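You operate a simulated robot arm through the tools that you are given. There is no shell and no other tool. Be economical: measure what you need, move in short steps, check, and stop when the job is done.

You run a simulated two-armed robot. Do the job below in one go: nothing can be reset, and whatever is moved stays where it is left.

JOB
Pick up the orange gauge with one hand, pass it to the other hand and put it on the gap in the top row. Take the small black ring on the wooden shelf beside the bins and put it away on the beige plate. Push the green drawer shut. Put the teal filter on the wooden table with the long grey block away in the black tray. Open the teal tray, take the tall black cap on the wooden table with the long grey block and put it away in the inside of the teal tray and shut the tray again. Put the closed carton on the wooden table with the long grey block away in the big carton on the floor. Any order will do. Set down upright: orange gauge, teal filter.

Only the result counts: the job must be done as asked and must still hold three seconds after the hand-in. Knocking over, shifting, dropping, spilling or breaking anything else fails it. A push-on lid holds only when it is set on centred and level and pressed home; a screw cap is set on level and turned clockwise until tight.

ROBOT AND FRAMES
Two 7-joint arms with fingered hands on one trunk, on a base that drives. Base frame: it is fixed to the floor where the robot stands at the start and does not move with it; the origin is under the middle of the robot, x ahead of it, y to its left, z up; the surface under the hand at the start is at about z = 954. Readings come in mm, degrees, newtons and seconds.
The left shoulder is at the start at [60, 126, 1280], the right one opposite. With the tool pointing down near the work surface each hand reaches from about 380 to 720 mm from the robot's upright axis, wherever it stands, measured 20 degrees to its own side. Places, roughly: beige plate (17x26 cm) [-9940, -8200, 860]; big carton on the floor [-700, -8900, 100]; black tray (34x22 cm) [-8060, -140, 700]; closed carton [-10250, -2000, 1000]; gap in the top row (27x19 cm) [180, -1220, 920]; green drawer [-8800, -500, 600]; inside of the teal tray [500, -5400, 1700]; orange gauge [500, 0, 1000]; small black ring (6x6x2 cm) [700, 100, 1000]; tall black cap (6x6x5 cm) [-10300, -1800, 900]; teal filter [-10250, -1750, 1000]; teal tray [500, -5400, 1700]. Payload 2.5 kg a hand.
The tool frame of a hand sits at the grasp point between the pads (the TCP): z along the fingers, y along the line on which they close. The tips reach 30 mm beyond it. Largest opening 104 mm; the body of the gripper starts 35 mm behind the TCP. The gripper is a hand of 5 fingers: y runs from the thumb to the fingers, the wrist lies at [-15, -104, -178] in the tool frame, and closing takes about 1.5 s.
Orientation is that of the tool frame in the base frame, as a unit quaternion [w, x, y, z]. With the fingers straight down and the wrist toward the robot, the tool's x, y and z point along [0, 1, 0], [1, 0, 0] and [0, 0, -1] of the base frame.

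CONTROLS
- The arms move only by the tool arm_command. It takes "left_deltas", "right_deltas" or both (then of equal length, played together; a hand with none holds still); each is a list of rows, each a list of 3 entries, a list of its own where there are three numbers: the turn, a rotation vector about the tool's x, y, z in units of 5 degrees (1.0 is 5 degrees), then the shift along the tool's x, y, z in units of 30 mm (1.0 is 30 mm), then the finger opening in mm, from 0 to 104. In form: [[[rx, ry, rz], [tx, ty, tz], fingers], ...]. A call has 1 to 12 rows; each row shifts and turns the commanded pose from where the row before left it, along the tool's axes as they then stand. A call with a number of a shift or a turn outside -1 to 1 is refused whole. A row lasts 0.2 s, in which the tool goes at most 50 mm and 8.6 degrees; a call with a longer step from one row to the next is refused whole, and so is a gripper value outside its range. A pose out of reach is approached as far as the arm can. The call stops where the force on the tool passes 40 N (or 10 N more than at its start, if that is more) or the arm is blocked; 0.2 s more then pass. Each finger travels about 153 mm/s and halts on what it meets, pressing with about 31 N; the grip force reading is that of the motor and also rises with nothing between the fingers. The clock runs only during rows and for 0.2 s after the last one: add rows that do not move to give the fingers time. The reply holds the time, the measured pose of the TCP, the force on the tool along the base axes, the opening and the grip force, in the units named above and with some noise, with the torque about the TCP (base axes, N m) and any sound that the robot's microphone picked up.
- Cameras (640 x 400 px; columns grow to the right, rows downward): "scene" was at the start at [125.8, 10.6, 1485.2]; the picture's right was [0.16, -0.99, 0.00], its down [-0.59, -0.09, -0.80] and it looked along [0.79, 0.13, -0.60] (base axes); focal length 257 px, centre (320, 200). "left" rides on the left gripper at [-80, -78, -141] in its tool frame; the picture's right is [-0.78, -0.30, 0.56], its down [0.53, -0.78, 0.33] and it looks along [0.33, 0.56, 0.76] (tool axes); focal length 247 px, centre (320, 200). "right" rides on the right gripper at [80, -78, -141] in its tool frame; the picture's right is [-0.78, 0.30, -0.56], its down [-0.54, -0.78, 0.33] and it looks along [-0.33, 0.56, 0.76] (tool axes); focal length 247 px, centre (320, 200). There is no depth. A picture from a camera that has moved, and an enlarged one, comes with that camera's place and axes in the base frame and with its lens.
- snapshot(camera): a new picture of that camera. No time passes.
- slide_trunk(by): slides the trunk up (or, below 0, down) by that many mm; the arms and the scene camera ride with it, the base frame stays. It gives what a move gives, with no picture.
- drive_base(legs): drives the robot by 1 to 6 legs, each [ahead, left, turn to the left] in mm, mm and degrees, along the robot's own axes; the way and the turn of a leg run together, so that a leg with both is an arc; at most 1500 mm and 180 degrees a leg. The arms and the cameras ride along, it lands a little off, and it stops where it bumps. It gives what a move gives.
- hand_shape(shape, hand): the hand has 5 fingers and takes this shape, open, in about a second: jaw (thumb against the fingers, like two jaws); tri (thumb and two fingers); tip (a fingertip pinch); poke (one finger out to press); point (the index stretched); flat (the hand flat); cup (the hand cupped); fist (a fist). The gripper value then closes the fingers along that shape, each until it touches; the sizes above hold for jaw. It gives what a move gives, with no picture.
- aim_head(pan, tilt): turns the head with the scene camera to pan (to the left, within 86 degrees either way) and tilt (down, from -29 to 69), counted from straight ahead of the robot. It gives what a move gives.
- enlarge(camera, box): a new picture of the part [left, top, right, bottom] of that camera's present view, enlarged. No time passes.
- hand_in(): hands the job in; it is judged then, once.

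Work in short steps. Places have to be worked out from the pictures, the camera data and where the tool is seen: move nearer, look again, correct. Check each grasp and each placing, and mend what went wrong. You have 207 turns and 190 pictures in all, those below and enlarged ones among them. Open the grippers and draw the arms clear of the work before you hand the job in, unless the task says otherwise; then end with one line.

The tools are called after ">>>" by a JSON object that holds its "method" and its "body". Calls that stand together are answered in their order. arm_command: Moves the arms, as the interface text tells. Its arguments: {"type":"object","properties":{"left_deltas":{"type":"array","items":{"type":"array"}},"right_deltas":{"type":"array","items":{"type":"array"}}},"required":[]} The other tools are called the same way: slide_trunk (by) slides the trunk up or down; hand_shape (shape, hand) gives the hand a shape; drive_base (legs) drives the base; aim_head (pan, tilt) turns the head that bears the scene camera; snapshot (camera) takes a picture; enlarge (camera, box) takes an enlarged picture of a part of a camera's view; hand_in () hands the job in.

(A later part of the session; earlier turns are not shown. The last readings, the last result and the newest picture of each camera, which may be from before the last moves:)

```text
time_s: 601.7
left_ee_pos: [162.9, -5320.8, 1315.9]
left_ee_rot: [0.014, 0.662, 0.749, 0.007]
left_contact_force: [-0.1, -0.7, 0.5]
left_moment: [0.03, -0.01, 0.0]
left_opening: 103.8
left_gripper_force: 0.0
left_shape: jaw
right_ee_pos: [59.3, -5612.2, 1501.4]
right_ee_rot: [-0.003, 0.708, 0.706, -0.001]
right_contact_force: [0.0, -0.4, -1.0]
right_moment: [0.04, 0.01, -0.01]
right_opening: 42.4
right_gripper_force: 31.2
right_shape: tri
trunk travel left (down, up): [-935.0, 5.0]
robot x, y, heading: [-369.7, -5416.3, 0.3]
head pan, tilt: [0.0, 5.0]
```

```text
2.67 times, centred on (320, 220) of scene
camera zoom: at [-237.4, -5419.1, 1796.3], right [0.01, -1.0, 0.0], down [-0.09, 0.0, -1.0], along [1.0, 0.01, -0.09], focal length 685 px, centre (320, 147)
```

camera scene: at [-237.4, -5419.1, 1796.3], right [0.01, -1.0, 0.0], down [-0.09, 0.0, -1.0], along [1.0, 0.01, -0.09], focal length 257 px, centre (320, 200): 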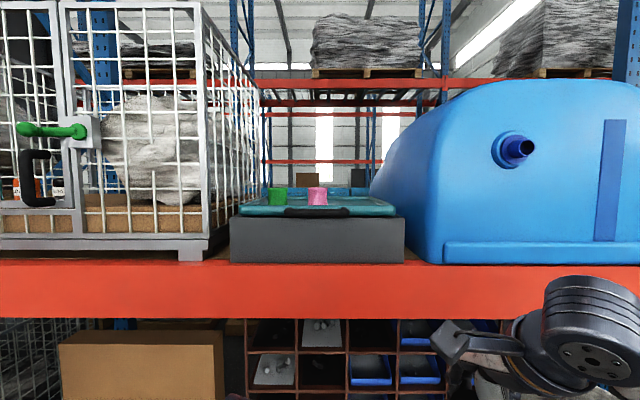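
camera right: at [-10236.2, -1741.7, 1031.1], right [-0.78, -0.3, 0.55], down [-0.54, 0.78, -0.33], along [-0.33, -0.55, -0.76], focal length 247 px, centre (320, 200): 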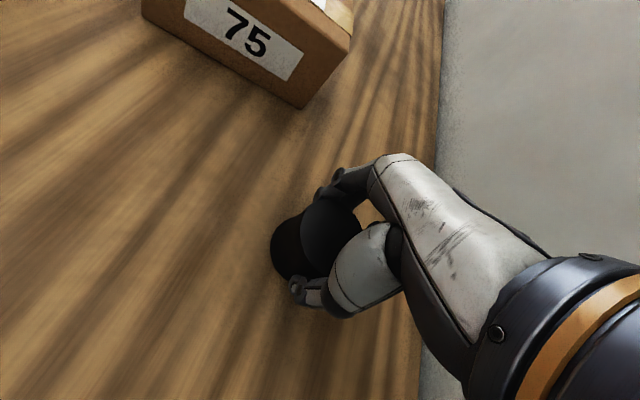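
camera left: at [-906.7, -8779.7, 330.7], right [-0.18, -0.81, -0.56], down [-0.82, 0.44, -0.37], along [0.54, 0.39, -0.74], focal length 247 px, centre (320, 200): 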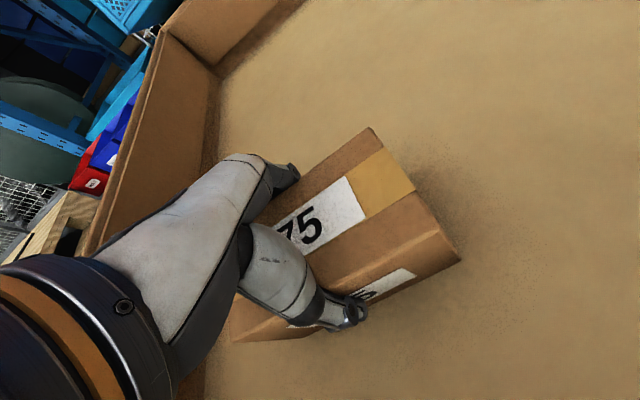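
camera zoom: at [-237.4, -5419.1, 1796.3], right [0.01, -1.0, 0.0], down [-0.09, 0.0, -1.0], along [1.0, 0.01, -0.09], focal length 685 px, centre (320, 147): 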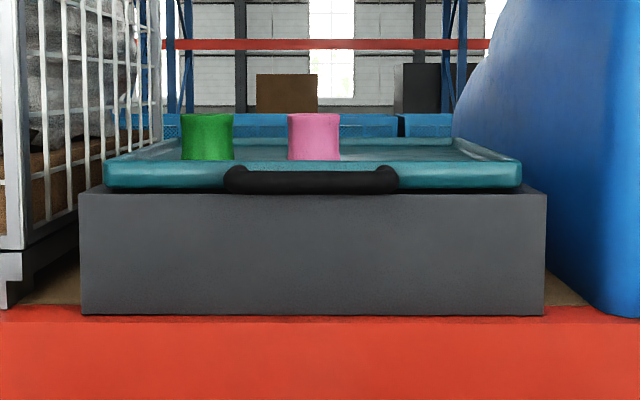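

The tray is open-topped and slides toward me. I plan to hook it from inside its front wall with the left hand in poke shape and pull, place the cap with the right, then push the tray shut. First I raise both hands above tray level.

>>> {"method": "hand_shape", "body": {"hand": "left", "shape": "poke"}}

>>> {"method": "arm_command", "body": {"left_deltas": [[[0, 0, 0], [0, -0.9, -0.4], 0], [[0, 0, 0], [0, -0.9, -0.4], 0], [[0, 0, 0], [0, -0.9, -0.4], 0], [[0, 0, 0], [0, -0.5, -0.8], 0], [[0, 0, 0], [0, 0, -1], 0], [[0, 0, 0], [0, 0, -1], 0], [[0, 0, 0], [0, 0, -1], 0], [[0, 0, 0], [0, 0, -1], 0], [[0, 0, 0], [0, 0, -1], 0], [[0, 0, 0], [0, 0, -1], 0], [[0, 0, 0], [0, 0, -1], 0], [[0, 0, 0], [0, 0, -1], 0]], "right_deltas": [[[0, 0, 0], [0, 0, -0.9], 20], [[0, 0, 0], [0, 0, -0.9], 20], [[0, 0, 0], [0, 0, -0.9], 20], [[0, 0, 0], [0, 0, -0.9], 20], [[0, 0, 0], [0, 0, -0.9], 20], [[0, 0, 0], [0, 0, -0.9], 20], [[0, 0, 0], [0, 0, -0.9], 20], [[0, 0, 0], [0, 0, -0.9], 20], [[0, 0, 0], [0, 0, -0.9], 20], [[0, 0, 0], [0, 0, -0.9], 20], [[0, 0, 0], [0, 0, -0.9], 20], [[0, 0, 0], [0, 0, -0.9], 20]]}}

>>> {"method": "arm_command", "body": {"left_deltas": [[[0, 0, 0.9], [0, 0, -1], 0], [[0, 0, 0], [0, 0, -1], 0], [[0, 0, 0], [0, 0, -1], 0], [[0, 0, 0], [0, 0, -1], 0], [[0, 0, 0], [0, 0, -1], 0], [[0, 0, 0], [0, 0, -1], 0], [[0, 0, 0], [0, 0, 0], 0]]}}

>>> {"method": "snapshot", "body": {"camera": "left"}}

>>> {"method": "snapshot", "body": {"camera": "scene"}}

```text
time_s: 602.6
left_ee_pos: [162.3, -5321.0, 1317.4]
left_ee_rot: [0.015, 0.662, 0.749, 0.007]
left_contact_force: [-0.4, -0.2, 0.0]
left_moment: [-0.01, -0.02, 0.01]
left_opening: 0.1
left_gripper_force: 0.1
left_shape: poke
right_ee_pos: [58.7, -5611.6, 1501.3]
right_ee_rot: [-0.003, 0.707, 0.707, 0.0]
right_contact_force: [-0.2, 0.3, -0.4]
right_moment: [0.02, -0.01, -0.01]
right_opening: 42.3
right_gripper_force: 30.4
right_shape: tri
trunk travel left (down, up): [-935.0, 5.0]
robot x, y, heading: [-365.0, -5416.4, 0.4]
head pan, tilt: [0.0, 5.0]
```

```text
time_s: 603.8
left_ee_pos: [73.9, -5272.0, 1374.0]
left_ee_rot: [-0.039, 0.629, 0.774, 0.066]
left_contact_force: [0.1, 0.0, -0.3]
left_moment: [-0.02, 0.02, 0.02]
left_opening: 0.0
left_gripper_force: 0.1
left_shape: poke
left hand out of reach, approached as far as the arm can: row 5
right_ee_pos: [61.5, -5609.0, 1629.9]
right_ee_rot: [-0.003, 0.707, 0.707, -0.001]
right_contact_force: [-0.4, 0.3, -1.2]
right_moment: [-0.05, -0.02, 0.03]
right_opening: 42.3
right_gripper_force: 31.1
right_shape: tri
trunk travel left (down, up): [-935.0, 5.0]
robot x, y, heading: [-370.6, -5413.5, 0.5]
head pan, tilt: [0.0, 5.0]
stopped in row 5 (left hand): the arm was blocked; the commanded pose is now the measured one
```

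```text
time_s: 605.4
left_ee_pos: [144.5, -5276.8, 1492.0]
left_ee_rot: [-0.043, 0.657, 0.75, 0.065]
left_contact_force: [0.8, 0.1, 0.5]
left_moment: [-0.03, 0.0, 0.0]
left_opening: 0.0
left_gripper_force: 0.0
left_shape: poke
left hand out of reach, approached as far as the arm can: row 2, 3, 4, 5, 6
right_ee_pos: [60.3, -5612.2, 1630.2]
right_ee_rot: [-0.003, 0.708, 0.706, 0.0]
right_contact_force: [-0.2, -0.2, -0.9]
right_moment: [0.0, 0.04, 0.02]
right_opening: 42.2
right_gripper_force: 31.6
right_shape: tri
trunk travel left (down, up): [-935.0, 5.0]
robot x, y, heading: [-370.4, -5414.4, 0.7]
head pan, tilt: [0.0, 5.0]
```

```text
41 pictures are left
camera left: at [75.3, -5388.5, 1613.7], right [-0.18, -0.71, -0.68], down [-0.83, 0.47, -0.28], along [0.52, 0.52, -0.68], focal length 247 px, centre (320, 200)
```

left: 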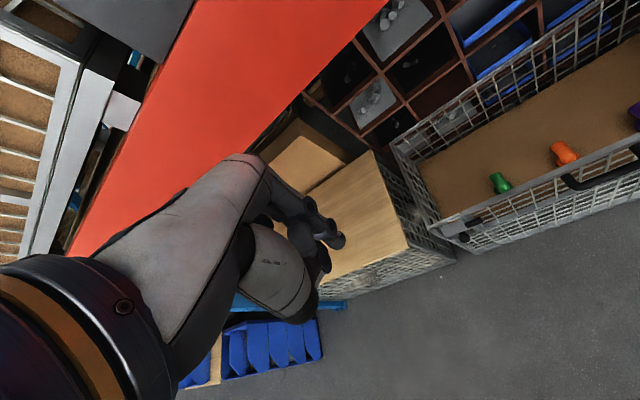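

```text
40 pictures are left
camera scene: at [-237.5, -5418.9, 1796.4], right [0.01, -1.0, 0.0], down [-0.09, 0.0, -1.0], along [1.0, 0.01, -0.09], focal length 257 px, centre (320, 200)
```

scene: 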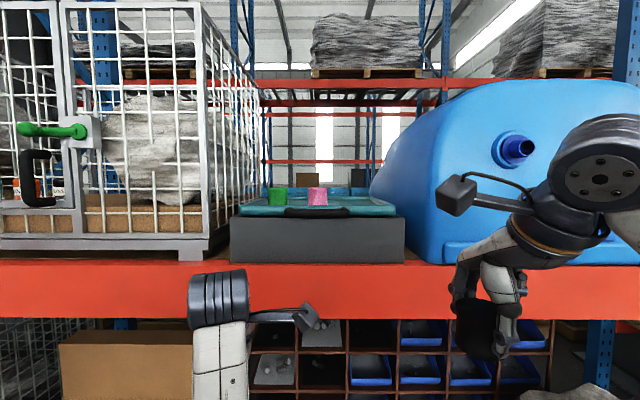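

The left arm meets a limit with the tool straight down this high. I pitch the hand forward 45°, more natural at this height, and move outward and up.

>>> {"method": "arm_command", "body": {"left_deltas": [[[0, 0, 0], [0.8, -0.8, 0], 0], [[-1, 0, 0], [0.8, -0.8, 0], 0], [[-1, 0, 0], [0.5, -0.8, 0], 0], [[-1, 0, 0], [0, 0, 0], 0], [[-1, 0, 0], [0, 0, 0], 0], [[-1, 0, 0], [0, 0, 0], 0], [[-1, 0, 0], [0, 0, 0], 0], [[-1, 0, 0], [0, 0, 0], 0], [[-1, 0, 0], [0, 0, 0], 0], [[-1, 0, 0], [0, 0, 0], 0]]}}

>>> {"method": "arm_command", "body": {"left_deltas": [[[0, 0, 0], [0, 0.7, -0.7], 0], [[0, 0, 0], [0, 0.7, -0.7], 0], [[0, 0, 0], [0, 0.7, -0.7], 0], [[0, 0, 0], [0, 0.7, -0.7], 0], [[0, 0, 0], [0, 0.7, -0.7], 0], [[0, 0, 0], [0, 0.7, -0.7], 0], [[0, 0, 0], [0, 0.7, -0.7], 0], [[0, 0, 0], [0, 0.7, -0.7], 0], [[0, 0, 0], [0, 0.7, -0.7], 0], [[0, 0, 0], [0, 0.7, -0.7], 0]], "right_deltas": [[[0, 0, 0], [0, 0, -0.9], 20], [[0, 0, 0], [0, 0, -0.9], 20], [[0, 0, 0], [0, 0, -0.9], 20], [[0, 0, 0], [0, 0, -0.9], 20], [[0, 0, 0], [0, 0, -0.9], 20], [[0, 0, 0], [0, 0, -0.9], 20], [[0, 0, 0], [0, 0, -0.9], 20], [[0, 0, 0], [0, 0, 0], 20], [[0, 0, 0], [0, 0, 0], 20], [[0, 0, 0], [0, 0, 0], 20]]}}

>>> {"method": "snapshot", "body": {"camera": "scene"}}

```text
time_s: 607.4
left_ee_pos: [85.3, -5184.5, 1506.4]
left_ee_rot: [0.141, 0.612, 0.685, 0.37]
left_contact_force: [-0.6, 0.9, -0.3]
left_moment: [-0.01, 0.0, -0.01]
left_opening: 0.1
left_gripper_force: 0.0
left_shape: poke
left hand out of reach, approached as far as the arm can: row 1, 2, 9
right_ee_pos: [60.7, -5611.6, 1630.0]
right_ee_rot: [-0.002, 0.707, 0.707, -0.001]
right_contact_force: [0.9, -0.1, -1.1]
right_moment: [-0.02, -0.02, -0.01]
right_opening: 42.4
right_gripper_force: 31.7
right_shape: tri
trunk travel left (down, up): [-935.0, 5.0]
robot x, y, heading: [-368.5, -5416.8, 0.6]
head pan, tilt: [0.0, 5.0]
stopped in row 9 (left hand): the arm was blocked; the commanded pose is now the measured one
```

```text
time_s: 609.6
left_ee_pos: [103.5, -5259.4, 1795.2]
left_ee_rot: [0.143, 0.613, 0.685, 0.367]
left_contact_force: [0.1, 0.4, 0.0]
left_moment: [0.03, -0.01, -0.04]
left_opening: 0.0
left_gripper_force: 0.1
left_shape: poke
right_ee_pos: [60.5, -5611.4, 1820.1]
right_ee_rot: [-0.003, 0.707, 0.707, 0.0]
right_contact_force: [-1.0, 0.6, -0.2]
right_moment: [0.0, -0.04, 0.0]
right_opening: 42.1
right_gripper_force: 31.5
right_shape: tri
trunk travel left (down, up): [-935.0, 5.0]
robot x, y, heading: [-368.1, -5415.2, 0.6]
head pan, tilt: [0.0, 5.0]
```

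```text
39 pictures are left
camera scene: at [-238.0, -5418.6, 1796.4], right [0.01, -1.0, 0.0], down [-0.09, 0.0, -1.0], along [1.0, 0.01, -0.09], focal length 257 px, centre (320, 200)
```

scene: 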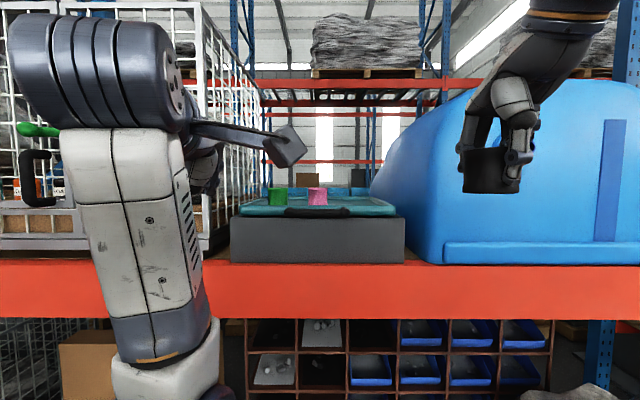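

Both hands are above tray level. I bring them inward, clear of the cage and the blue tank, then drive 240 mm closer and look.

>>> {"method": "arm_command", "body": {"left_deltas": [[[0, 0, 0], [-0.79, 0.02, -0.27], 0], [[0, 0, 0], [-0.79, 0.02, -0.27], 0], [[0, 0, 0], [-0.79, 0.02, -0.27], 0], [[0, 0, 0], [-0.79, 0.02, -0.27], 0]], "right_deltas": [[[0, 0, 0], [0.65, 0, 0], 20], [[0, 0, 0], [0.65, 0, 0], 20], [[0, 0, 0], [0.65, 0, 0], 20], [[0, 0, 0], [0.65, 0, 0], 20]]}}

>>> {"method": "drive_base", "body": {"legs": [[200, 0, 0]]}}

>>> {"method": "aim_head", "body": {"pan": 0, "tilt": 12}}

>>> {"method": "snapshot", "body": {"camera": "scene"}}

>>> {"method": "snapshot", "body": {"camera": "right"}}

>>> {"method": "snapshot", "body": {"camera": "left"}}

```text
time_s: 610.6
left_ee_pos: [104.7, -5360.8, 1794.2]
left_ee_rot: [0.144, 0.613, 0.685, 0.367]
left_contact_force: [0.6, 0.1, 1.1]
left_moment: [0.0, 0.01, -0.03]
left_opening: 0.1
left_gripper_force: 0.0
left_shape: poke
right_ee_pos: [59.7, -5531.8, 1818.8]
right_ee_rot: [-0.003, 0.708, 0.707, -0.001]
right_contact_force: [0.5, -0.2, -1.0]
right_moment: [0.02, -0.01, 0.02]
right_opening: 42.1
right_gripper_force: 30.9
right_shape: tri
trunk travel left (down, up): [-935.0, 5.0]
robot x, y, heading: [-368.9, -5417.1, 0.0]
head pan, tilt: [0.0, 5.0]
```

```text
time_s: 612.2
left_ee_pos: [299.2, -5360.0, 1795.3]
left_ee_rot: [0.143, 0.612, 0.685, 0.368]
left_contact_force: [0.7, -0.5, 0.2]
left_moment: [-0.02, -0.02, 0.01]
left_opening: 0.0
left_gripper_force: 0.0
left_shape: poke
right_ee_pos: [255.4, -5531.1, 1820.0]
right_ee_rot: [-0.003, 0.707, 0.707, 0.0]
right_contact_force: [0.5, 0.4, 0.1]
right_moment: [-0.01, -0.03, -0.01]
right_opening: 41.8
right_gripper_force: 30.7
right_shape: tri
trunk travel left (down, up): [-935.0, 5.0]
robot x, y, heading: [-172.7, -5416.7, 0.5]
head pan, tilt: [0.0, 5.0]
```

```text
time_s: 612.8
left_ee_pos: [302.1, -5359.5, 1793.9]
left_ee_rot: [0.143, 0.612, 0.685, 0.368]
left_contact_force: [0.4, 0.5, 0.2]
left_moment: [0.01, -0.02, -0.04]
left_opening: 0.0
left_gripper_force: 0.1
left_shape: poke
right_ee_pos: [257.7, -5532.5, 1818.7]
right_ee_rot: [-0.004, 0.707, 0.707, -0.001]
right_contact_force: [-0.3, 0.5, -1.4]
right_moment: [-0.05, -0.01, 0.0]
right_opening: 42.3
right_gripper_force: 31.4
right_shape: tri
trunk travel left (down, up): [-935.0, 5.0]
robot x, y, heading: [-175.2, -5416.1, 0.3]
head pan, tilt: [0.0, 12.0]
```

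```text
38 pictures are left
camera scene: at [-39.0, -5417.4, 1785.0], right [0.01, -1.0, 0.0], down [-0.21, 0.0, -0.98], along [0.98, 0.01, -0.21], focal length 257 px, centre (320, 200)
```

scene: 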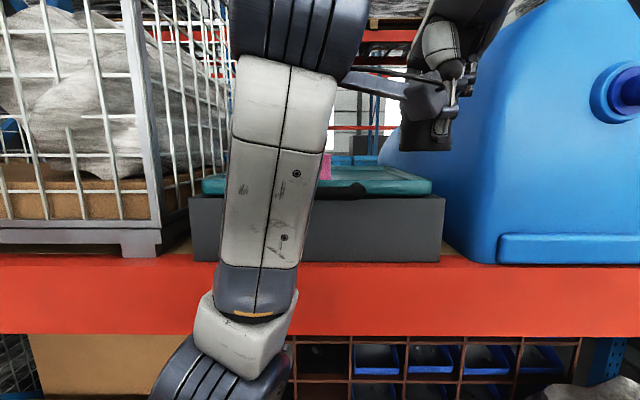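

```text
37 pictures are left
camera right: at [181.0, -5453.5, 1959.9], right [0.3, -0.78, 0.55], down [-0.78, -0.53, -0.33], along [0.55, -0.33, -0.77], focal length 247 px, centre (320, 200)
```

right: 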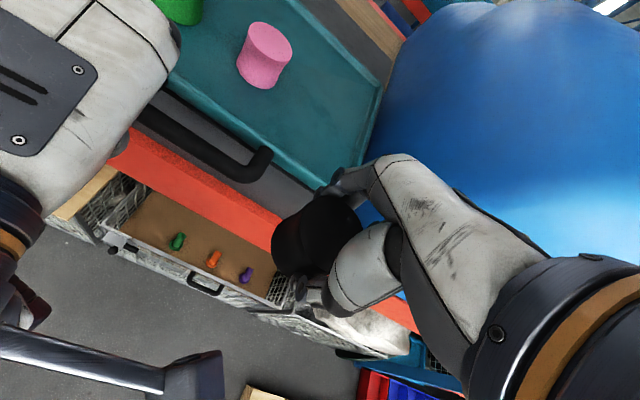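

```text
36 pictures are left
camera left: at [170.5, -5480.6, 1818.1], right [0.3, -0.54, -0.78], down [-0.47, 0.63, -0.62], along [0.83, 0.56, -0.06], focal length 247 px, centre (320, 200)
```

left: 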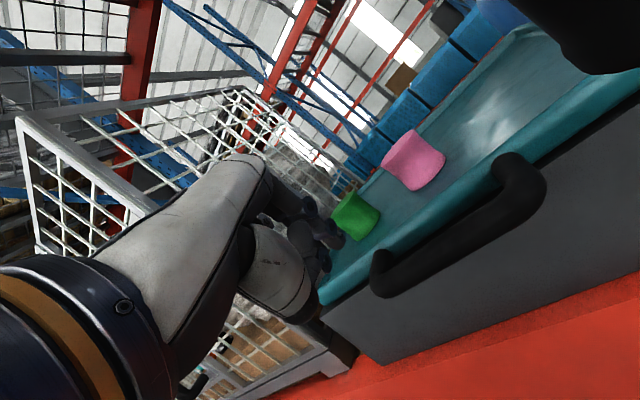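

The handle is a D-bar at about x 346, z 1712 with a gap of about 19 mm behind it, spanning y of about -5331 to -5493. I'll use the left hand in tip shape, tool straight down, with the index going into that gap. First I rotate the left hand back to vertical up here.

>>> {"method": "hand_shape", "body": {"hand": "left", "shape": "tip"}}

>>> {"method": "arm_command", "body": {"left_deltas": [[[0.96, -0.36, 0], [0, 0, 0], 45], [[0.96, -0.36, 0], [0, 0, 0], 45], [[0.96, -0.36, 0], [0, 0, 0], 45], [[0.96, -0.36, 0], [0, 0, 0], 45], [[0.96, -0.36, 0], [0, 0, 0], 45], [[0.96, -0.36, 0], [0, 0, 0], 45], [[0.96, -0.36, 0], [0, 0, 0], 45], [[0.96, -0.36, 0], [0, 0, 0], 45], [[0.96, -0.36, 0], [0, 0, 0], 45], [[0, 0, 0.63], [0, 0, 0], 45], [[0, 0, 0.63], [0, 0, 0], 45], [[0, 0, 0], [0, 0, 0], 45]]}}

>>> {"method": "snapshot", "body": {"camera": "left"}}

```text
time_s: 613.7
left_ee_pos: [300.9, -5360.6, 1794.9]
left_ee_rot: [0.142, 0.613, 0.685, 0.367]
left_contact_force: [0.7, 0.0, -0.5]
left_moment: [0.0, 0.02, -0.04]
left_opening: 103.5
left_gripper_force: 0.1
left_shape: tip
right_ee_pos: [256.8, -5532.9, 1819.8]
right_ee_rot: [-0.003, 0.707, 0.707, -0.001]
right_contact_force: [0.1, -0.4, -1.0]
right_moment: [0.01, 0.0, 0.01]
right_opening: 42.1
right_gripper_force: 31.1
right_shape: tri
trunk travel left (down, up): [-935.0, 5.0]
robot x, y, heading: [-174.8, -5415.5, 0.5]
head pan, tilt: [0.0, 12.0]
```

```text
time_s: 616.3
left_ee_pos: [295.3, -5353.5, 1782.1]
left_ee_rot: [0.0, 0.706, 0.708, 0.003]
left_contact_force: [-0.1, 0.0, 0.2]
left_moment: [0.0, 0.02, -0.04]
left_opening: 45.5
left_gripper_force: 0.1
left_shape: tip
left hand out of reach, approached as far as the arm can: row 3, 4, 8, 9
right_ee_pos: [257.3, -5532.7, 1818.2]
right_ee_rot: [-0.003, 0.707, 0.707, 0.0]
right_contact_force: [-0.8, 0.5, -0.7]
right_moment: [0.01, -0.02, 0.02]
right_opening: 41.9
right_gripper_force: 30.8
right_shape: tri
trunk travel left (down, up): [-935.0, 5.0]
robot x, y, heading: [-171.5, -5413.7, 0.6]
head pan, tilt: [0.0, 12.0]
```

```text
35 pictures are left
camera left: at [216.6, -5434.8, 1921.9], right [-0.29, -0.77, -0.56], down [-0.78, 0.53, -0.33], along [0.56, 0.34, -0.76], focal length 247 px, centre (320, 200)
```

left: 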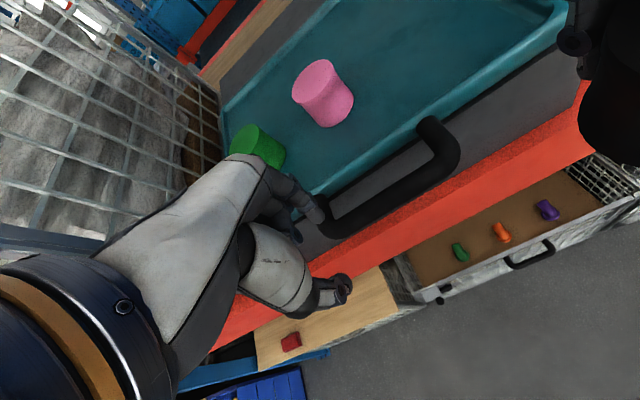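

Vertical achieved. From this view the bar is at x of about 322 to 346, y -5467 to -5346, with the tray front at about x 376. I open to 60 mm, move over the bar and check before lowering.

>>> {"method": "arm_command", "body": {"left_deltas": [[[0, 0, 0], [-0.55, 0.6, 0], 62], [[0, 0, 0], [-0.52, 0.65, 0], 62], [[0, 0, 0], [0, 0, 0.5], 62], [[0, 0, 0], [0, 0, 0], 62]]}}

>>> {"method": "snapshot", "body": {"camera": "left"}}

>>> {"method": "snapshot", "body": {"camera": "right"}}

```text
time_s: 617.3
left_ee_pos: [319.2, -5350.3, 1748.9]
left_ee_rot: [-0.004, 0.693, 0.721, -0.013]
left_contact_force: [1.3, -11.1, 1.3]
left_moment: [-0.32, -0.06, -0.41]
left_opening: 62.8
left_gripper_force: 0.0
left_shape: tip
left hand out of reach, approached as far as the arm can: row 1, 2
right_ee_pos: [255.8, -5535.8, 1818.5]
right_ee_rot: [-0.004, 0.707, 0.707, 0.0]
right_contact_force: [0.7, -0.3, 0.1]
right_moment: [0.0, 0.01, 0.03]
right_opening: 42.2
right_gripper_force: 31.2
right_shape: tri
trunk travel left (down, up): [-935.0, 5.0]
robot x, y, heading: [-176.0, -5418.6, 0.3]
head pan, tilt: [0.0, 12.0]
```

```text
34 pictures are left
camera left: at [248.5, -5431.9, 1890.9], right [-0.28, -0.79, -0.54], down [-0.8, 0.5, -0.32], along [0.52, 0.34, -0.78], focal length 247 px, centre (320, 200)
```

left: 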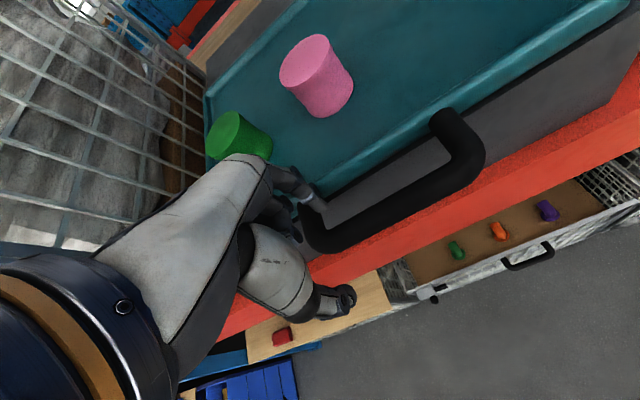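

```text
33 pictures are left
camera right: at [179.2, -5457.8, 1960.2], right [0.3, -0.78, 0.55], down [-0.78, -0.53, -0.33], along [0.55, -0.33, -0.77], focal length 247 px, centre (320, 200)
```

right: 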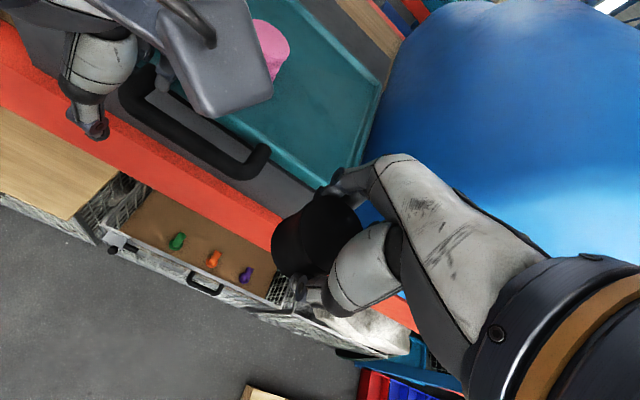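

The index touches the handle's left end and the arm can't reach further right. I lift 40 mm and shift the whole robot 45 mm to the right.

>>> {"method": "arm_command", "body": {"left_deltas": [[[0, 0, 0], [0.1, 0, -0.4], 62], [[0, 0, 0], [0, 0, -0.9], 62], [[0, 0, 0], [0, 0, 0], 62]]}}

>>> {"method": "drive_base", "body": {"legs": [[0, -50, 0]]}}

>>> {"method": "snapshot", "body": {"camera": "left"}}

```text
time_s: 618.1
left_ee_pos: [303.1, -5359.1, 1777.3]
left_ee_rot: [0.0, 0.707, 0.707, 0.003]
left_contact_force: [0.0, -0.2, -0.3]
left_moment: [0.0, 0.02, 0.02]
left_opening: 61.8
left_gripper_force: 0.1
left_shape: tip
left hand out of reach, approached as far as the arm can: row 2
right_ee_pos: [257.5, -5533.1, 1818.3]
right_ee_rot: [-0.004, 0.707, 0.707, 0.0]
right_contact_force: [0.4, 0.3, -1.3]
right_moment: [-0.02, 0.02, -0.01]
right_opening: 42.0
right_gripper_force: 30.8
right_shape: tri
trunk travel left (down, up): [-935.0, 5.0]
robot x, y, heading: [-175.3, -5411.9, 0.6]
head pan, tilt: [0.0, 12.0]
```

```text
time_s: 619.1
left_ee_pos: [300.0, -5400.6, 1778.8]
left_ee_rot: [0.003, 0.706, 0.708, 0.001]
left_contact_force: [0.1, -0.4, -1.1]
left_moment: [-0.02, -0.03, -0.03]
left_opening: 62.2
left_gripper_force: 0.1
left_shape: tip
right_ee_pos: [256.7, -5574.2, 1818.8]
right_ee_rot: [-0.002, 0.707, 0.707, -0.003]
right_contact_force: [0.7, 0.4, -0.7]
right_moment: [-0.02, 0.0, -0.01]
right_opening: 42.1
right_gripper_force: 30.8
right_shape: tri
trunk travel left (down, up): [-935.0, 5.0]
robot x, y, heading: [-170.4, -5464.3, 0.5]
head pan, tilt: [0.0, 12.0]
```

```text
32 pictures are left
camera left: at [223.8, -5480.9, 1918.2], right [-0.29, -0.78, -0.56], down [-0.78, 0.53, -0.34], along [0.56, 0.33, -0.76], focal length 247 px, centre (320, 200)
```

left: 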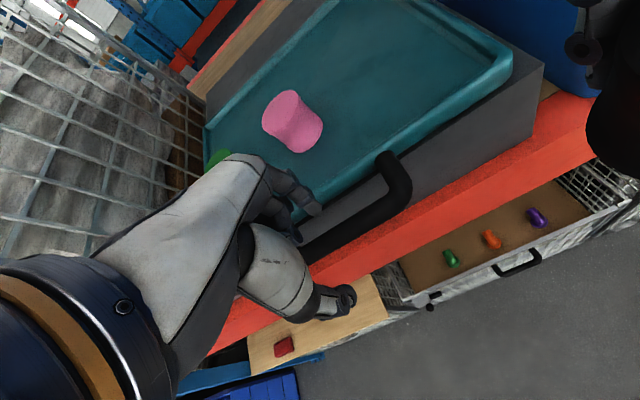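

Now the hand is over the middle of the bar. I move 26 mm forward and lower 46 mm, so the index goes behind the bar.

>>> {"method": "arm_command", "body": {"left_deltas": [[[0, 0, 0], [0, 0.45, 0.1], 62], [[0, 0, 0], [0, 0.45, 0.1], 62], [[0, 0, 0], [0, 0, 0.5], 62], [[0, 0, 0], [0, 0, 0.5], 62], [[0, 0, 0], [0, 0, 0.35], 62], [[0, 0, 0], [0, 0, 0], 62]]}}

>>> {"method": "snapshot", "body": {"camera": "left"}}

>>> {"method": "snapshot", "body": {"camera": "right"}}

```text
time_s: 620.5
left_ee_pos: [331.2, -5420.3, 1748.8]
left_ee_rot: [0.002, 0.706, 0.708, 0.003]
left_contact_force: [-8.3, 0.0, 8.5]
left_moment: [-0.03, -0.17, -0.01]
left_opening: 52.7
left_gripper_force: 0.0
left_shape: tip
left hand out of reach, approached as far as the arm can: row 1, 2, 3, 4, 5
right_ee_pos: [252.2, -5580.2, 1820.7]
right_ee_rot: [-0.002, 0.707, 0.707, -0.001]
right_contact_force: [0.5, -0.2, -0.3]
right_moment: [-0.04, -0.01, -0.01]
right_opening: 41.9
right_gripper_force: 30.8
right_shape: tri
trunk travel left (down, up): [-935.0, 5.0]
robot x, y, heading: [-175.2, -5466.6, 0.4]
head pan, tilt: [0.0, 12.0]
```

```text
31 pictures are left
camera left: at [252.5, -5501.6, 1887.2], right [-0.29, -0.78, -0.56], down [-0.78, 0.53, -0.34], along [0.56, 0.34, -0.76], focal length 247 px, centre (320, 200)
```

left: 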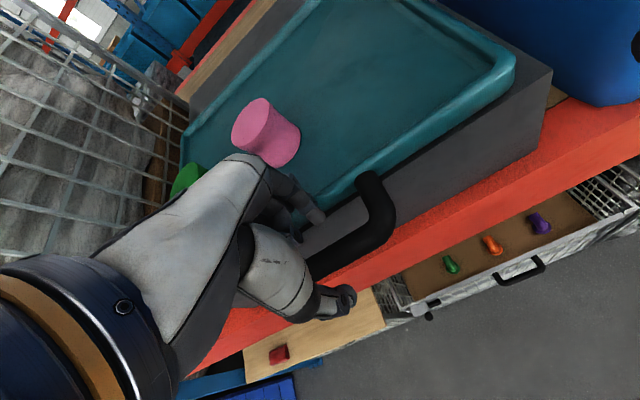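

```text
30 pictures are left
camera right: at [175.5, -5501.5, 1961.0], right [0.3, -0.78, 0.55], down [-0.78, -0.53, -0.33], along [0.55, -0.33, -0.76], focal length 247 px, centre (320, 200)
```

right: 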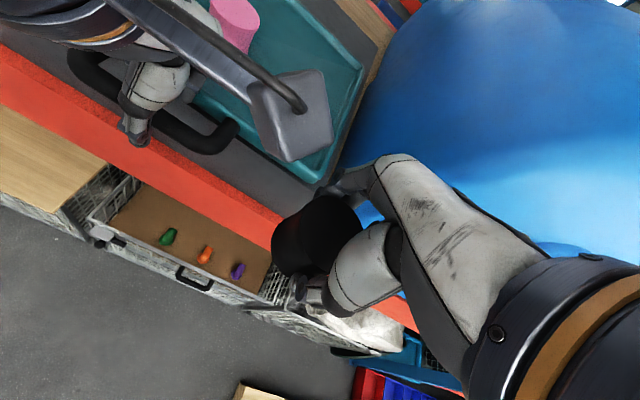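

The index is on the tray rim, slightly too far forward. I lift a little, move back 8 mm with 54 mm opening and lower again into the gap.

>>> {"method": "arm_command", "body": {"left_deltas": [[[0, 0, 0], [0, -0.15, -0.35], 54], [[0, 0, 0], [0, -0.15, 0], 54], [[0, 0, 0], [0, 0, 0], 54], [[0, 0, 0], [0, 0, 0.5], 54], [[0, 0, 0], [0, 0, 0.4], 54], [[0, 0, 0], [0, 0, 0.3], 54], [[0, 0, 0], [0, 0, 0], 54]]}}

>>> {"method": "enlarge", "body": {"camera": "left", "box": [200, 130, 440, 330]}}

```text
time_s: 622.1
left_ee_pos: [332.2, -5426.9, 1744.1]
left_ee_rot: [0.008, 0.705, 0.709, 0.008]
left_contact_force: [-10.7, 1.5, 30.2]
left_moment: [0.03, -0.91, 0.06]
left_opening: 47.3
left_gripper_force: 0.0
left_shape: tip
left hand out of reach, approached as far as the arm can: row 1, 4, 5, 6
right_ee_pos: [249.4, -5580.2, 1821.1]
right_ee_rot: [0.0, 0.707, 0.707, 0.0]
right_contact_force: [-1.2, 0.1, -0.1]
right_moment: [0.04, 0.01, 0.02]
right_opening: 42.1
right_gripper_force: 31.3
right_shape: tri
trunk travel left (down, up): [-935.0, 5.0]
robot x, y, heading: [-173.9, -5463.2, 0.7]
head pan, tilt: [0.0, 12.0]
```

```text
2.00 times, centred on (320, 230) of left
camera zoom: at [253.2, -5507.5, 1883.5], right [-0.28, -0.78, -0.56], down [-0.77, 0.53, -0.35], along [0.57, 0.34, -0.75], focal length 494 px, centre (320, 140)
```

zoom: 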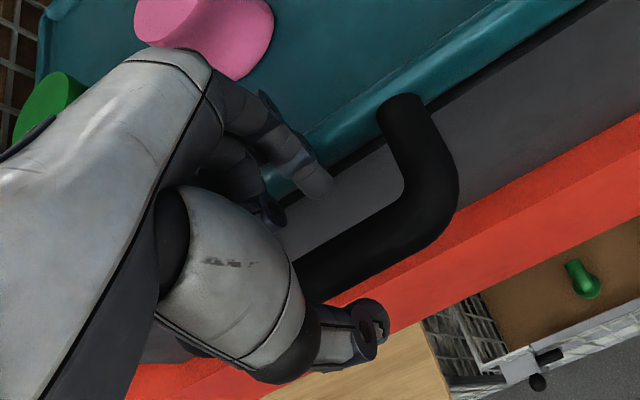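

The index is down behind the bar, touching the ledge of the grey block. I ease up 4 mm and pinch the bar between thumb and index.

>>> {"method": "arm_command", "body": {"left_deltas": [[[0, 0, 0], [0, 0, -0.12], 54], [[0, 0, 0], [0, 0, 0], 35], [[0, 0, 0], [0, 0, 0], 5], [[0, 0, 0], [0, 0, 0], 5], [[0, 0, 0], [0, 0, 0], 5], [[0, 0, 0], [0, 0, 0], 5]]}}

>>> {"method": "enlarge", "body": {"camera": "left", "box": [200, 130, 440, 330]}}

```text
time_s: 623.5
left_ee_pos: [335.6, -5428.2, 1739.5]
left_ee_rot: [-0.003, 0.707, 0.707, 0.001]
left_contact_force: [-15.3, -1.5, -16.3]
left_moment: [-0.03, 0.13, 0.04]
left_opening: 22.1
left_gripper_force: 29.9
left_shape: tip
right_ee_pos: [253.4, -5581.0, 1820.2]
right_ee_rot: [-0.001, 0.706, 0.708, 0.001]
right_contact_force: [-0.6, 0.6, 0.0]
right_moment: [0.01, 0.02, 0.02]
right_opening: 42.0
right_gripper_force: 30.9
right_shape: tri
trunk travel left (down, up): [-935.0, 5.0]
robot x, y, heading: [-176.0, -5466.4, 0.4]
head pan, tilt: [0.0, 12.0]
```

```text
2.00 times, centred on (320, 230) of left
camera zoom: at [258.1, -5509.7, 1879.6], right [-0.3, -0.77, -0.56], down [-0.78, 0.54, -0.33], along [0.55, 0.34, -0.76], focal length 494 px, centre (320, 140)
```

zoom: 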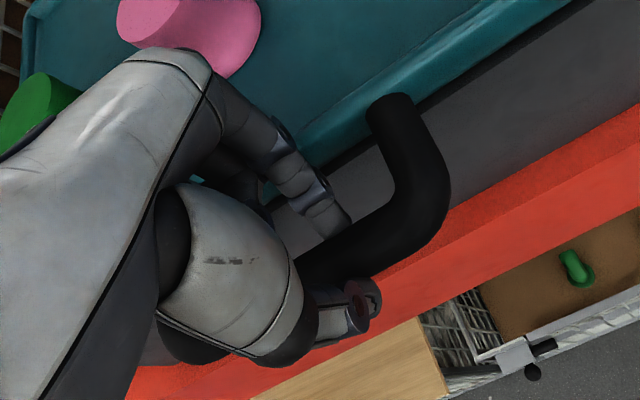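

The bar is pinched (22 mm, 30 N). I pull by driving back 140 mm.

>>> {"method": "drive_base", "body": {"legs": [[-140, 0, 0]]}}

>>> {"method": "snapshot", "body": {"camera": "left"}}

>>> {"method": "snapshot", "body": {"camera": "right"}}

```text
time_s: 624.8
left_ee_pos: [202.4, -5429.5, 1740.2]
left_ee_rot: [0.002, 0.706, 0.709, 0.003]
left_contact_force: [2.5, -0.9, -10.6]
left_moment: [-0.03, -0.28, 0.04]
left_opening: 19.8
left_gripper_force: 31.1
left_shape: tip
right_ee_pos: [118.9, -5581.8, 1817.9]
right_ee_rot: [-0.003, 0.708, 0.707, -0.002]
right_contact_force: [0.3, -1.5, -1.6]
right_moment: [0.01, 0.03, -0.01]
right_opening: 41.8
right_gripper_force: 30.9
right_shape: tri
trunk travel left (down, up): [-935.0, 5.0]
robot x, y, heading: [-314.5, -5462.2, 0.5]
head pan, tilt: [0.0, 12.0]
```

```text
27 pictures are left
camera left: at [123.6, -5510.0, 1879.8], right [-0.29, -0.78, -0.56], down [-0.78, 0.53, -0.34], along [0.56, 0.34, -0.76], focal length 247 px, centre (320, 200)
```

left: 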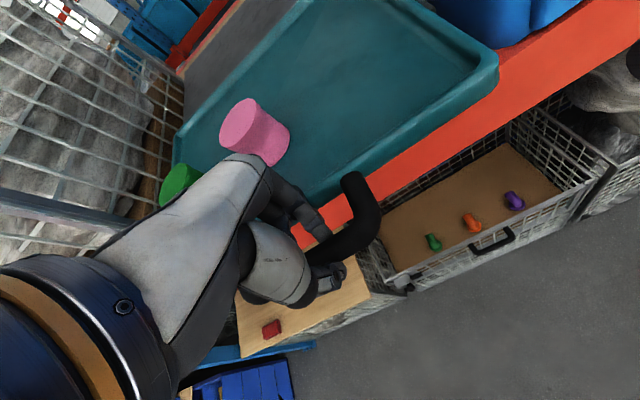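

```text
26 pictures are left
camera right: at [42.5, -5503.4, 1959.3], right [0.3, -0.78, 0.55], down [-0.78, -0.53, -0.33], along [0.55, -0.33, -0.77], focal length 247 px, centre (320, 200)
```

right: 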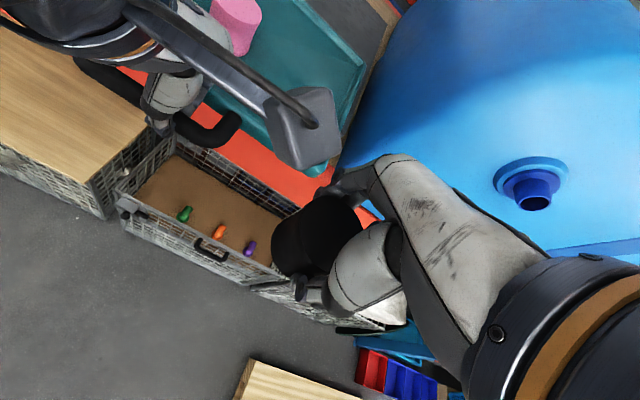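

The tray is open about 133 mm. I release the handle with the left hand, lift it clear and retract it, so the robot can step closer for the right hand to place the cap.

>>> {"method": "arm_command", "body": {"left_deltas": [[[0, 0, 0], [0, 0, 0], 35], [[0, 0, 0], [0, 0, 0], 54], [[0, 0, 0], [0, 0, 0], 54], [[0, 0, 0], [0, 0, -0.4], 54], [[0, 0, 0], [0, 0, -0.5], 54], [[0, 0, 0], [0, 0, -0.4], 54], [[0, 0, 0], [0.3, -0.8, -0.3], 54], [[0, 0, 0], [0.3, -0.8, -0.3], 54], [[0, 0, 0], [0.3, -0.8, -0.3], 54], [[0, 0, 0], [0.3, -0.6, -0.3], 54]]}}

>>> {"method": "snapshot", "body": {"camera": "right"}}

```text
time_s: 627.0
left_ee_pos: [108.4, -5397.7, 1814.3]
left_ee_rot: [0.002, 0.706, 0.708, 0.002]
left_contact_force: [0.2, 0.6, -0.4]
left_moment: [-0.01, 0.0, 0.02]
left_opening: 53.7
left_gripper_force: 0.1
left_shape: tip
left hand out of reach, approached as far as the arm can: row 4, 5, 6, 7, 8, 9, 10
right_ee_pos: [114.6, -5580.8, 1818.5]
right_ee_rot: [-0.002, 0.707, 0.707, -0.001]
right_contact_force: [-0.3, 0.1, -0.5]
right_moment: [0.02, 0.02, 0.0]
right_opening: 41.8
right_gripper_force: 31.0
right_shape: tri
trunk travel left (down, up): [-935.0, 5.0]
robot x, y, heading: [-310.0, -5462.9, 0.2]
head pan, tilt: [0.0, 12.0]
```

```text
25 pictures are left
camera right: at [38.2, -5502.4, 1960.1], right [0.3, -0.78, 0.55], down [-0.78, -0.53, -0.33], along [0.55, -0.33, -0.76], focal length 247 px, centre (320, 200)
```

right: 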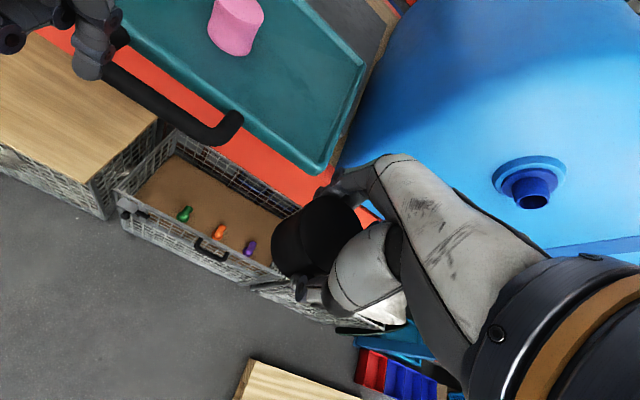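

The tray stays open. I move the left hand 110 mm left for clearance, the right 66 mm left, then drive forward 130 mm.

>>> {"method": "arm_command", "body": {"left_deltas": [[[0, 0, 0], [0.9, -0.2, 0], 54], [[0, 0, 0], [0.9, -0.2, 0], 54], [[0, 0, 0], [0.9, -0.2, 0], 54], [[0, 0, 0], [0.9, -0.2, 0], 54], [[0, 0, 0], [0, 0, 0], 54], [[0, 0, 0], [0, 0, 0], 54], [[0, 0, 0], [0, 0, 0], 54]], "right_deltas": [[[0, 0, 0], [0, 0, 0], 20], [[0, 0, 0], [0, 0, 0], 20], [[0, 0, 0], [0.55, 0, 0], 20], [[0, 0, 0], [0.55, 0, 0], 20], [[0, 0, 0], [0.55, 0, 0], 20], [[0, 0, 0], [0.55, 0, 0], 20], [[0, 0, 0], [0, 0, 0], 20]]}}

>>> {"method": "drive_base", "body": {"legs": [[130, 0, 0]]}}

>>> {"method": "snapshot", "body": {"camera": "right"}}

>>> {"method": "snapshot", "body": {"camera": "scene"}}

```text
time_s: 628.6
left_ee_pos: [100.7, -5300.8, 1832.8]
left_ee_rot: [0.006, 0.706, 0.708, 0.006]
left_contact_force: [-0.7, 0.0, 0.4]
left_moment: [0.0, -0.02, 0.02]
left_opening: 53.6
left_gripper_force: 0.2
left_shape: tip
left hand out of reach, approached as far as the arm can: row 1, 2, 3, 4
right_ee_pos: [108.7, -5518.8, 1811.4]
right_ee_rot: [-0.002, 0.707, 0.707, -0.002]
right_contact_force: [-0.4, -1.3, -0.4]
right_moment: [-0.02, 0.0, -0.01]
right_opening: 42.1
right_gripper_force: 31.1
right_shape: tri
right hand out of reach, approached as far as the arm can: row 4, 5
trunk travel left (down, up): [-935.0, 5.0]
robot x, y, heading: [-312.7, -5462.8, 0.4]
head pan, tilt: [0.0, 12.0]
```

```text
time_s: 629.9
left_ee_pos: [227.5, -5302.4, 1833.3]
left_ee_rot: [0.006, 0.708, 0.706, 0.006]
left_contact_force: [-0.3, -0.6, 0.8]
left_moment: [-0.01, -0.06, -0.01]
left_opening: 53.5
left_gripper_force: 0.0
left_shape: tip
right_ee_pos: [234.7, -5520.7, 1812.6]
right_ee_rot: [-0.001, 0.709, 0.706, -0.001]
right_contact_force: [-0.5, 0.3, -1.0]
right_moment: [0.0, -0.02, -0.02]
right_opening: 41.9
right_gripper_force: 31.0
right_shape: tri
trunk travel left (down, up): [-935.0, 5.0]
robot x, y, heading: [-184.1, -5461.1, 0.1]
head pan, tilt: [0.0, 12.0]
```

```text
24 pictures are left
camera right: at [157.8, -5440.8, 1953.0], right [0.3, -0.78, 0.55], down [-0.78, -0.53, -0.33], along [0.55, -0.33, -0.76], focal length 247 px, centre (320, 200)
```

right: 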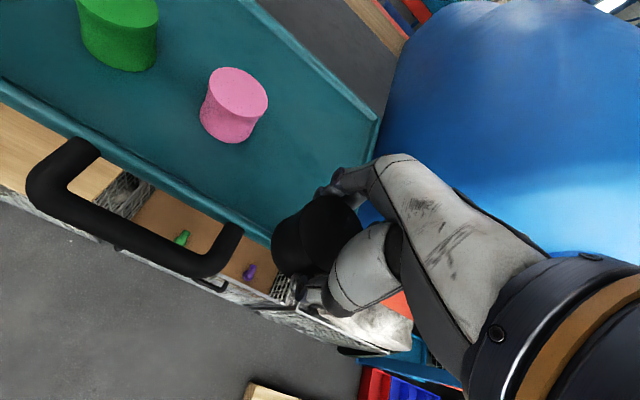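

```text
23 pictures are left
camera scene: at [-54.3, -5467.2, 1785.3], right [0.0, -1.0, 0.0], down [-0.21, 0.0, -0.98], along [0.98, 0.0, -0.21], focal length 257 px, centre (320, 200)
```

scene: 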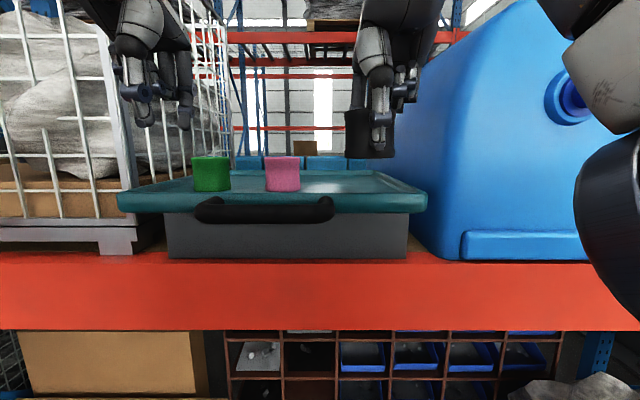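

The cap is above the tray's right front. I drive forward 60 mm, then move the cap about 45 mm further in and down.

>>> {"method": "drive_base", "body": {"legs": [[60, 0, 0]]}}

>>> {"method": "arm_command", "body": {"right_deltas": [[[0, 0, 0], [0, 0.6, 0.3], 20], [[0, 0, 0], [0, 0.6, 0.3], 20], [[0, 0, 0], [0, 0.3, 0.3], 20], [[0, 0, 0], [0, 0, 0], 20]]}}

>>> {"method": "snapshot", "body": {"camera": "right"}}

>>> {"method": "enlarge", "body": {"camera": "scene", "box": [80, 40, 460, 260]}}

```text
time_s: 630.9
left_ee_pos: [284.8, -5303.2, 1835.3]
left_ee_rot: [0.007, 0.708, 0.707, 0.007]
left_contact_force: [0.0, 0.2, 0.0]
left_moment: [-0.01, -0.07, 0.04]
left_opening: 53.4
left_gripper_force: 0.1
left_shape: tip
right_ee_pos: [293.4, -5519.4, 1813.6]
right_ee_rot: [-0.001, 0.708, 0.706, 0.001]
right_contact_force: [-0.7, -0.5, -0.8]
right_moment: [0.01, -0.04, 0.01]
right_opening: 42.0
right_gripper_force: 31.3
right_shape: tri
trunk travel left (down, up): [-935.0, 5.0]
robot x, y, heading: [-124.4, -5464.2, 0.3]
head pan, tilt: [0.0, 12.0]
```

```text
time_s: 631.9
left_ee_pos: [290.1, -5303.3, 1833.6]
left_ee_rot: [0.006, 0.708, 0.707, 0.006]
left_contact_force: [-0.2, -0.7, 0.1]
left_moment: [0.01, 0.01, 0.02]
left_opening: 53.6
left_gripper_force: 0.0
left_shape: tip
right_ee_pos: [340.5, -5521.5, 1784.0]
right_ee_rot: [-0.002, 0.708, 0.706, -0.001]
right_contact_force: [-1.0, 0.0, -1.3]
right_moment: [-0.01, 0.04, 0.01]
right_opening: 41.9
right_gripper_force: 31.3
right_shape: tri
right hand out of reach, approached as far as the arm can: row 2
trunk travel left (down, up): [-935.0, 5.0]
robot x, y, heading: [-126.7, -5463.0, 0.2]
head pan, tilt: [0.0, 12.0]
```

```text
22 pictures are left
camera right: at [263.1, -5442.8, 1924.8], right [0.3, -0.78, 0.55], down [-0.78, -0.53, -0.33], along [0.55, -0.34, -0.76], focal length 247 px, centre (320, 200)
```

right: 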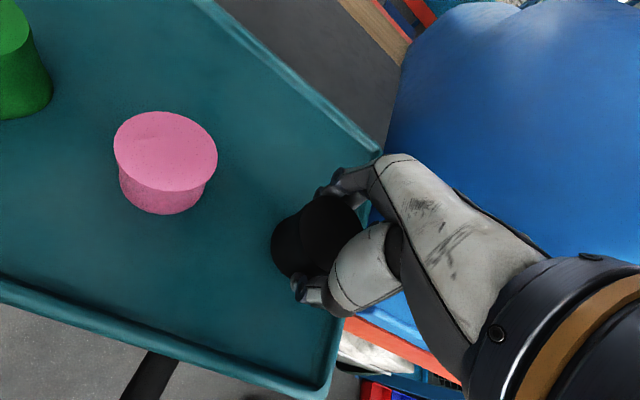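

```text
1.68 times, centred on (270, 150) of scene
camera zoom: at [7.8, -5467.4, 1785.2], right [0.0, -1.0, 0.0], down [-0.21, 0.0, -0.98], along [0.98, 0.0, -0.21], focal length 433 px, centre (404, 284)
```

zoom: 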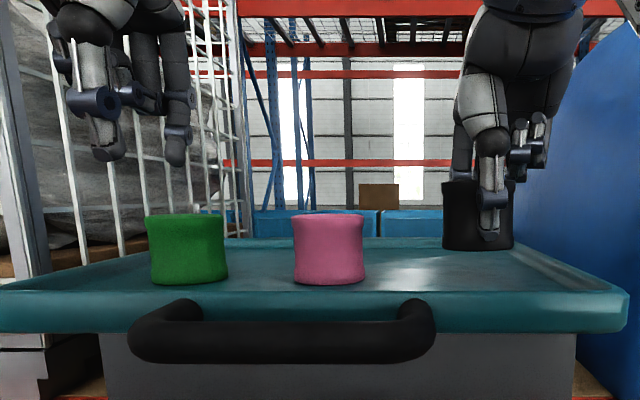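

The cap is within the tray, near its right side. I shift it 9 mm left and lower slowly.

>>> {"method": "arm_command", "body": {"right_deltas": [[[0, 0, 0], [0.3, 0, 0.3], 20], [[0, 0, 0], [0, 0, 0.2], 20], [[0, 0, 0], [0, 0, 0.1], 20], [[0, 0, 0], [0, 0, 0.1], 20], [[0, 0, 0], [0, 0, 0], 20]]}}

>>> {"method": "arm_command", "body": {"right_deltas": [[[0, 0, 0], [0, 0, 0.08], 20], [[0, 0, 0], [0, 0, 0.08], 20], [[0, 0, 0], [0, 0, 0], 20]]}}

```text
time_s: 633.0
left_ee_pos: [290.4, -5303.0, 1832.9]
left_ee_rot: [0.006, 0.708, 0.706, 0.006]
left_contact_force: [-0.2, -0.8, -0.6]
left_moment: [0.03, -0.01, 0.0]
left_opening: 53.4
left_gripper_force: 0.1
left_shape: tip
right_ee_pos: [339.3, -5512.7, 1762.1]
right_ee_rot: [-0.002, 0.709, 0.706, 0.0]
right_contact_force: [0.1, 0.1, -0.6]
right_moment: [-0.04, -0.03, -0.01]
right_opening: 41.9
right_gripper_force: 31.6
right_shape: tri
right hand out of reach, approached as far as the arm can: row 1
trunk travel left (down, up): [-935.0, 5.0]
robot x, y, heading: [-122.8, -5463.0, 0.1]
head pan, tilt: [0.0, 12.0]
```

```text
time_s: 633.9
left_ee_pos: [290.8, -5302.2, 1832.8]
left_ee_rot: [0.007, 0.707, 0.707, 0.006]
left_contact_force: [0.2, -0.2, 0.3]
left_moment: [0.0, 0.0, 0.0]
left_opening: 53.8
left_gripper_force: 0.2
left_shape: tip
right_ee_pos: [339.8, -5512.8, 1757.8]
right_ee_rot: [-0.002, 0.708, 0.706, 0.001]
right_contact_force: [2.4, 0.9, 10.2]
right_moment: [0.06, -0.23, 0.03]
right_opening: 42.2
right_gripper_force: 30.9
right_shape: tri
trunk travel left (down, up): [-935.0, 5.0]
robot x, y, heading: [-124.4, -5464.6, -0.0]
head pan, tilt: [0.0, 12.0]
```

The cap is on the tray floor. I open the right hand and lift.

>>> {"method": "arm_command", "body": {"right_deltas": [[[0, 0, 0], [0, 0, 0], 50], [[0, 0, 0], [0, 0, 0], 62], [[0, 0, 0], [0, 0, 0], 68], [[0, 0, 0], [0, 0, 0], 68], [[0, 0, 0], [0, 0, -0.3], 68], [[0, 0, 0], [0, 0, -0.6], 68], [[0, 0, 0], [0, 0, -0.7], 68], [[0, 0, 0], [0, -0.3, -0.5], 68]]}}

>>> {"method": "snapshot", "body": {"camera": "right"}}

```text
time_s: 635.6
left_ee_pos: [290.4, -5304.0, 1833.5]
left_ee_rot: [0.006, 0.707, 0.707, 0.006]
left_contact_force: [-0.1, -0.9, 0.1]
left_moment: [-0.01, -0.01, 0.01]
left_opening: 53.8
left_gripper_force: 0.2
left_shape: tip
right_ee_pos: [315.9, -5517.2, 1800.5]
right_ee_rot: [-0.001, 0.709, 0.706, 0.0]
right_contact_force: [1.1, 0.0, 1.0]
right_moment: [0.0, -0.04, -0.02]
right_opening: 67.9
right_gripper_force: 0.1
right_shape: tri
right hand out of reach, approached as far as the arm can: row 7, 8
trunk travel left (down, up): [-935.0, 5.0]
robot x, y, heading: [-122.2, -5465.2, 0.7]
head pan, tilt: [0.0, 12.0]
```

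```text
20 pictures are left
camera right: at [240.1, -5437.8, 1940.5], right [0.29, -0.78, 0.56], down [-0.78, -0.53, -0.33], along [0.55, -0.33, -0.76], focal length 247 px, centre (320, 200)
```

right: 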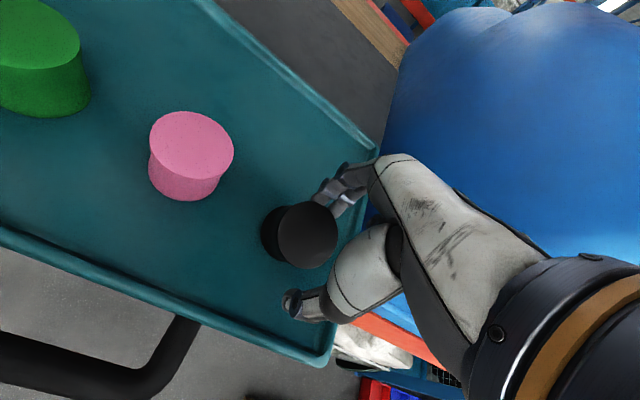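

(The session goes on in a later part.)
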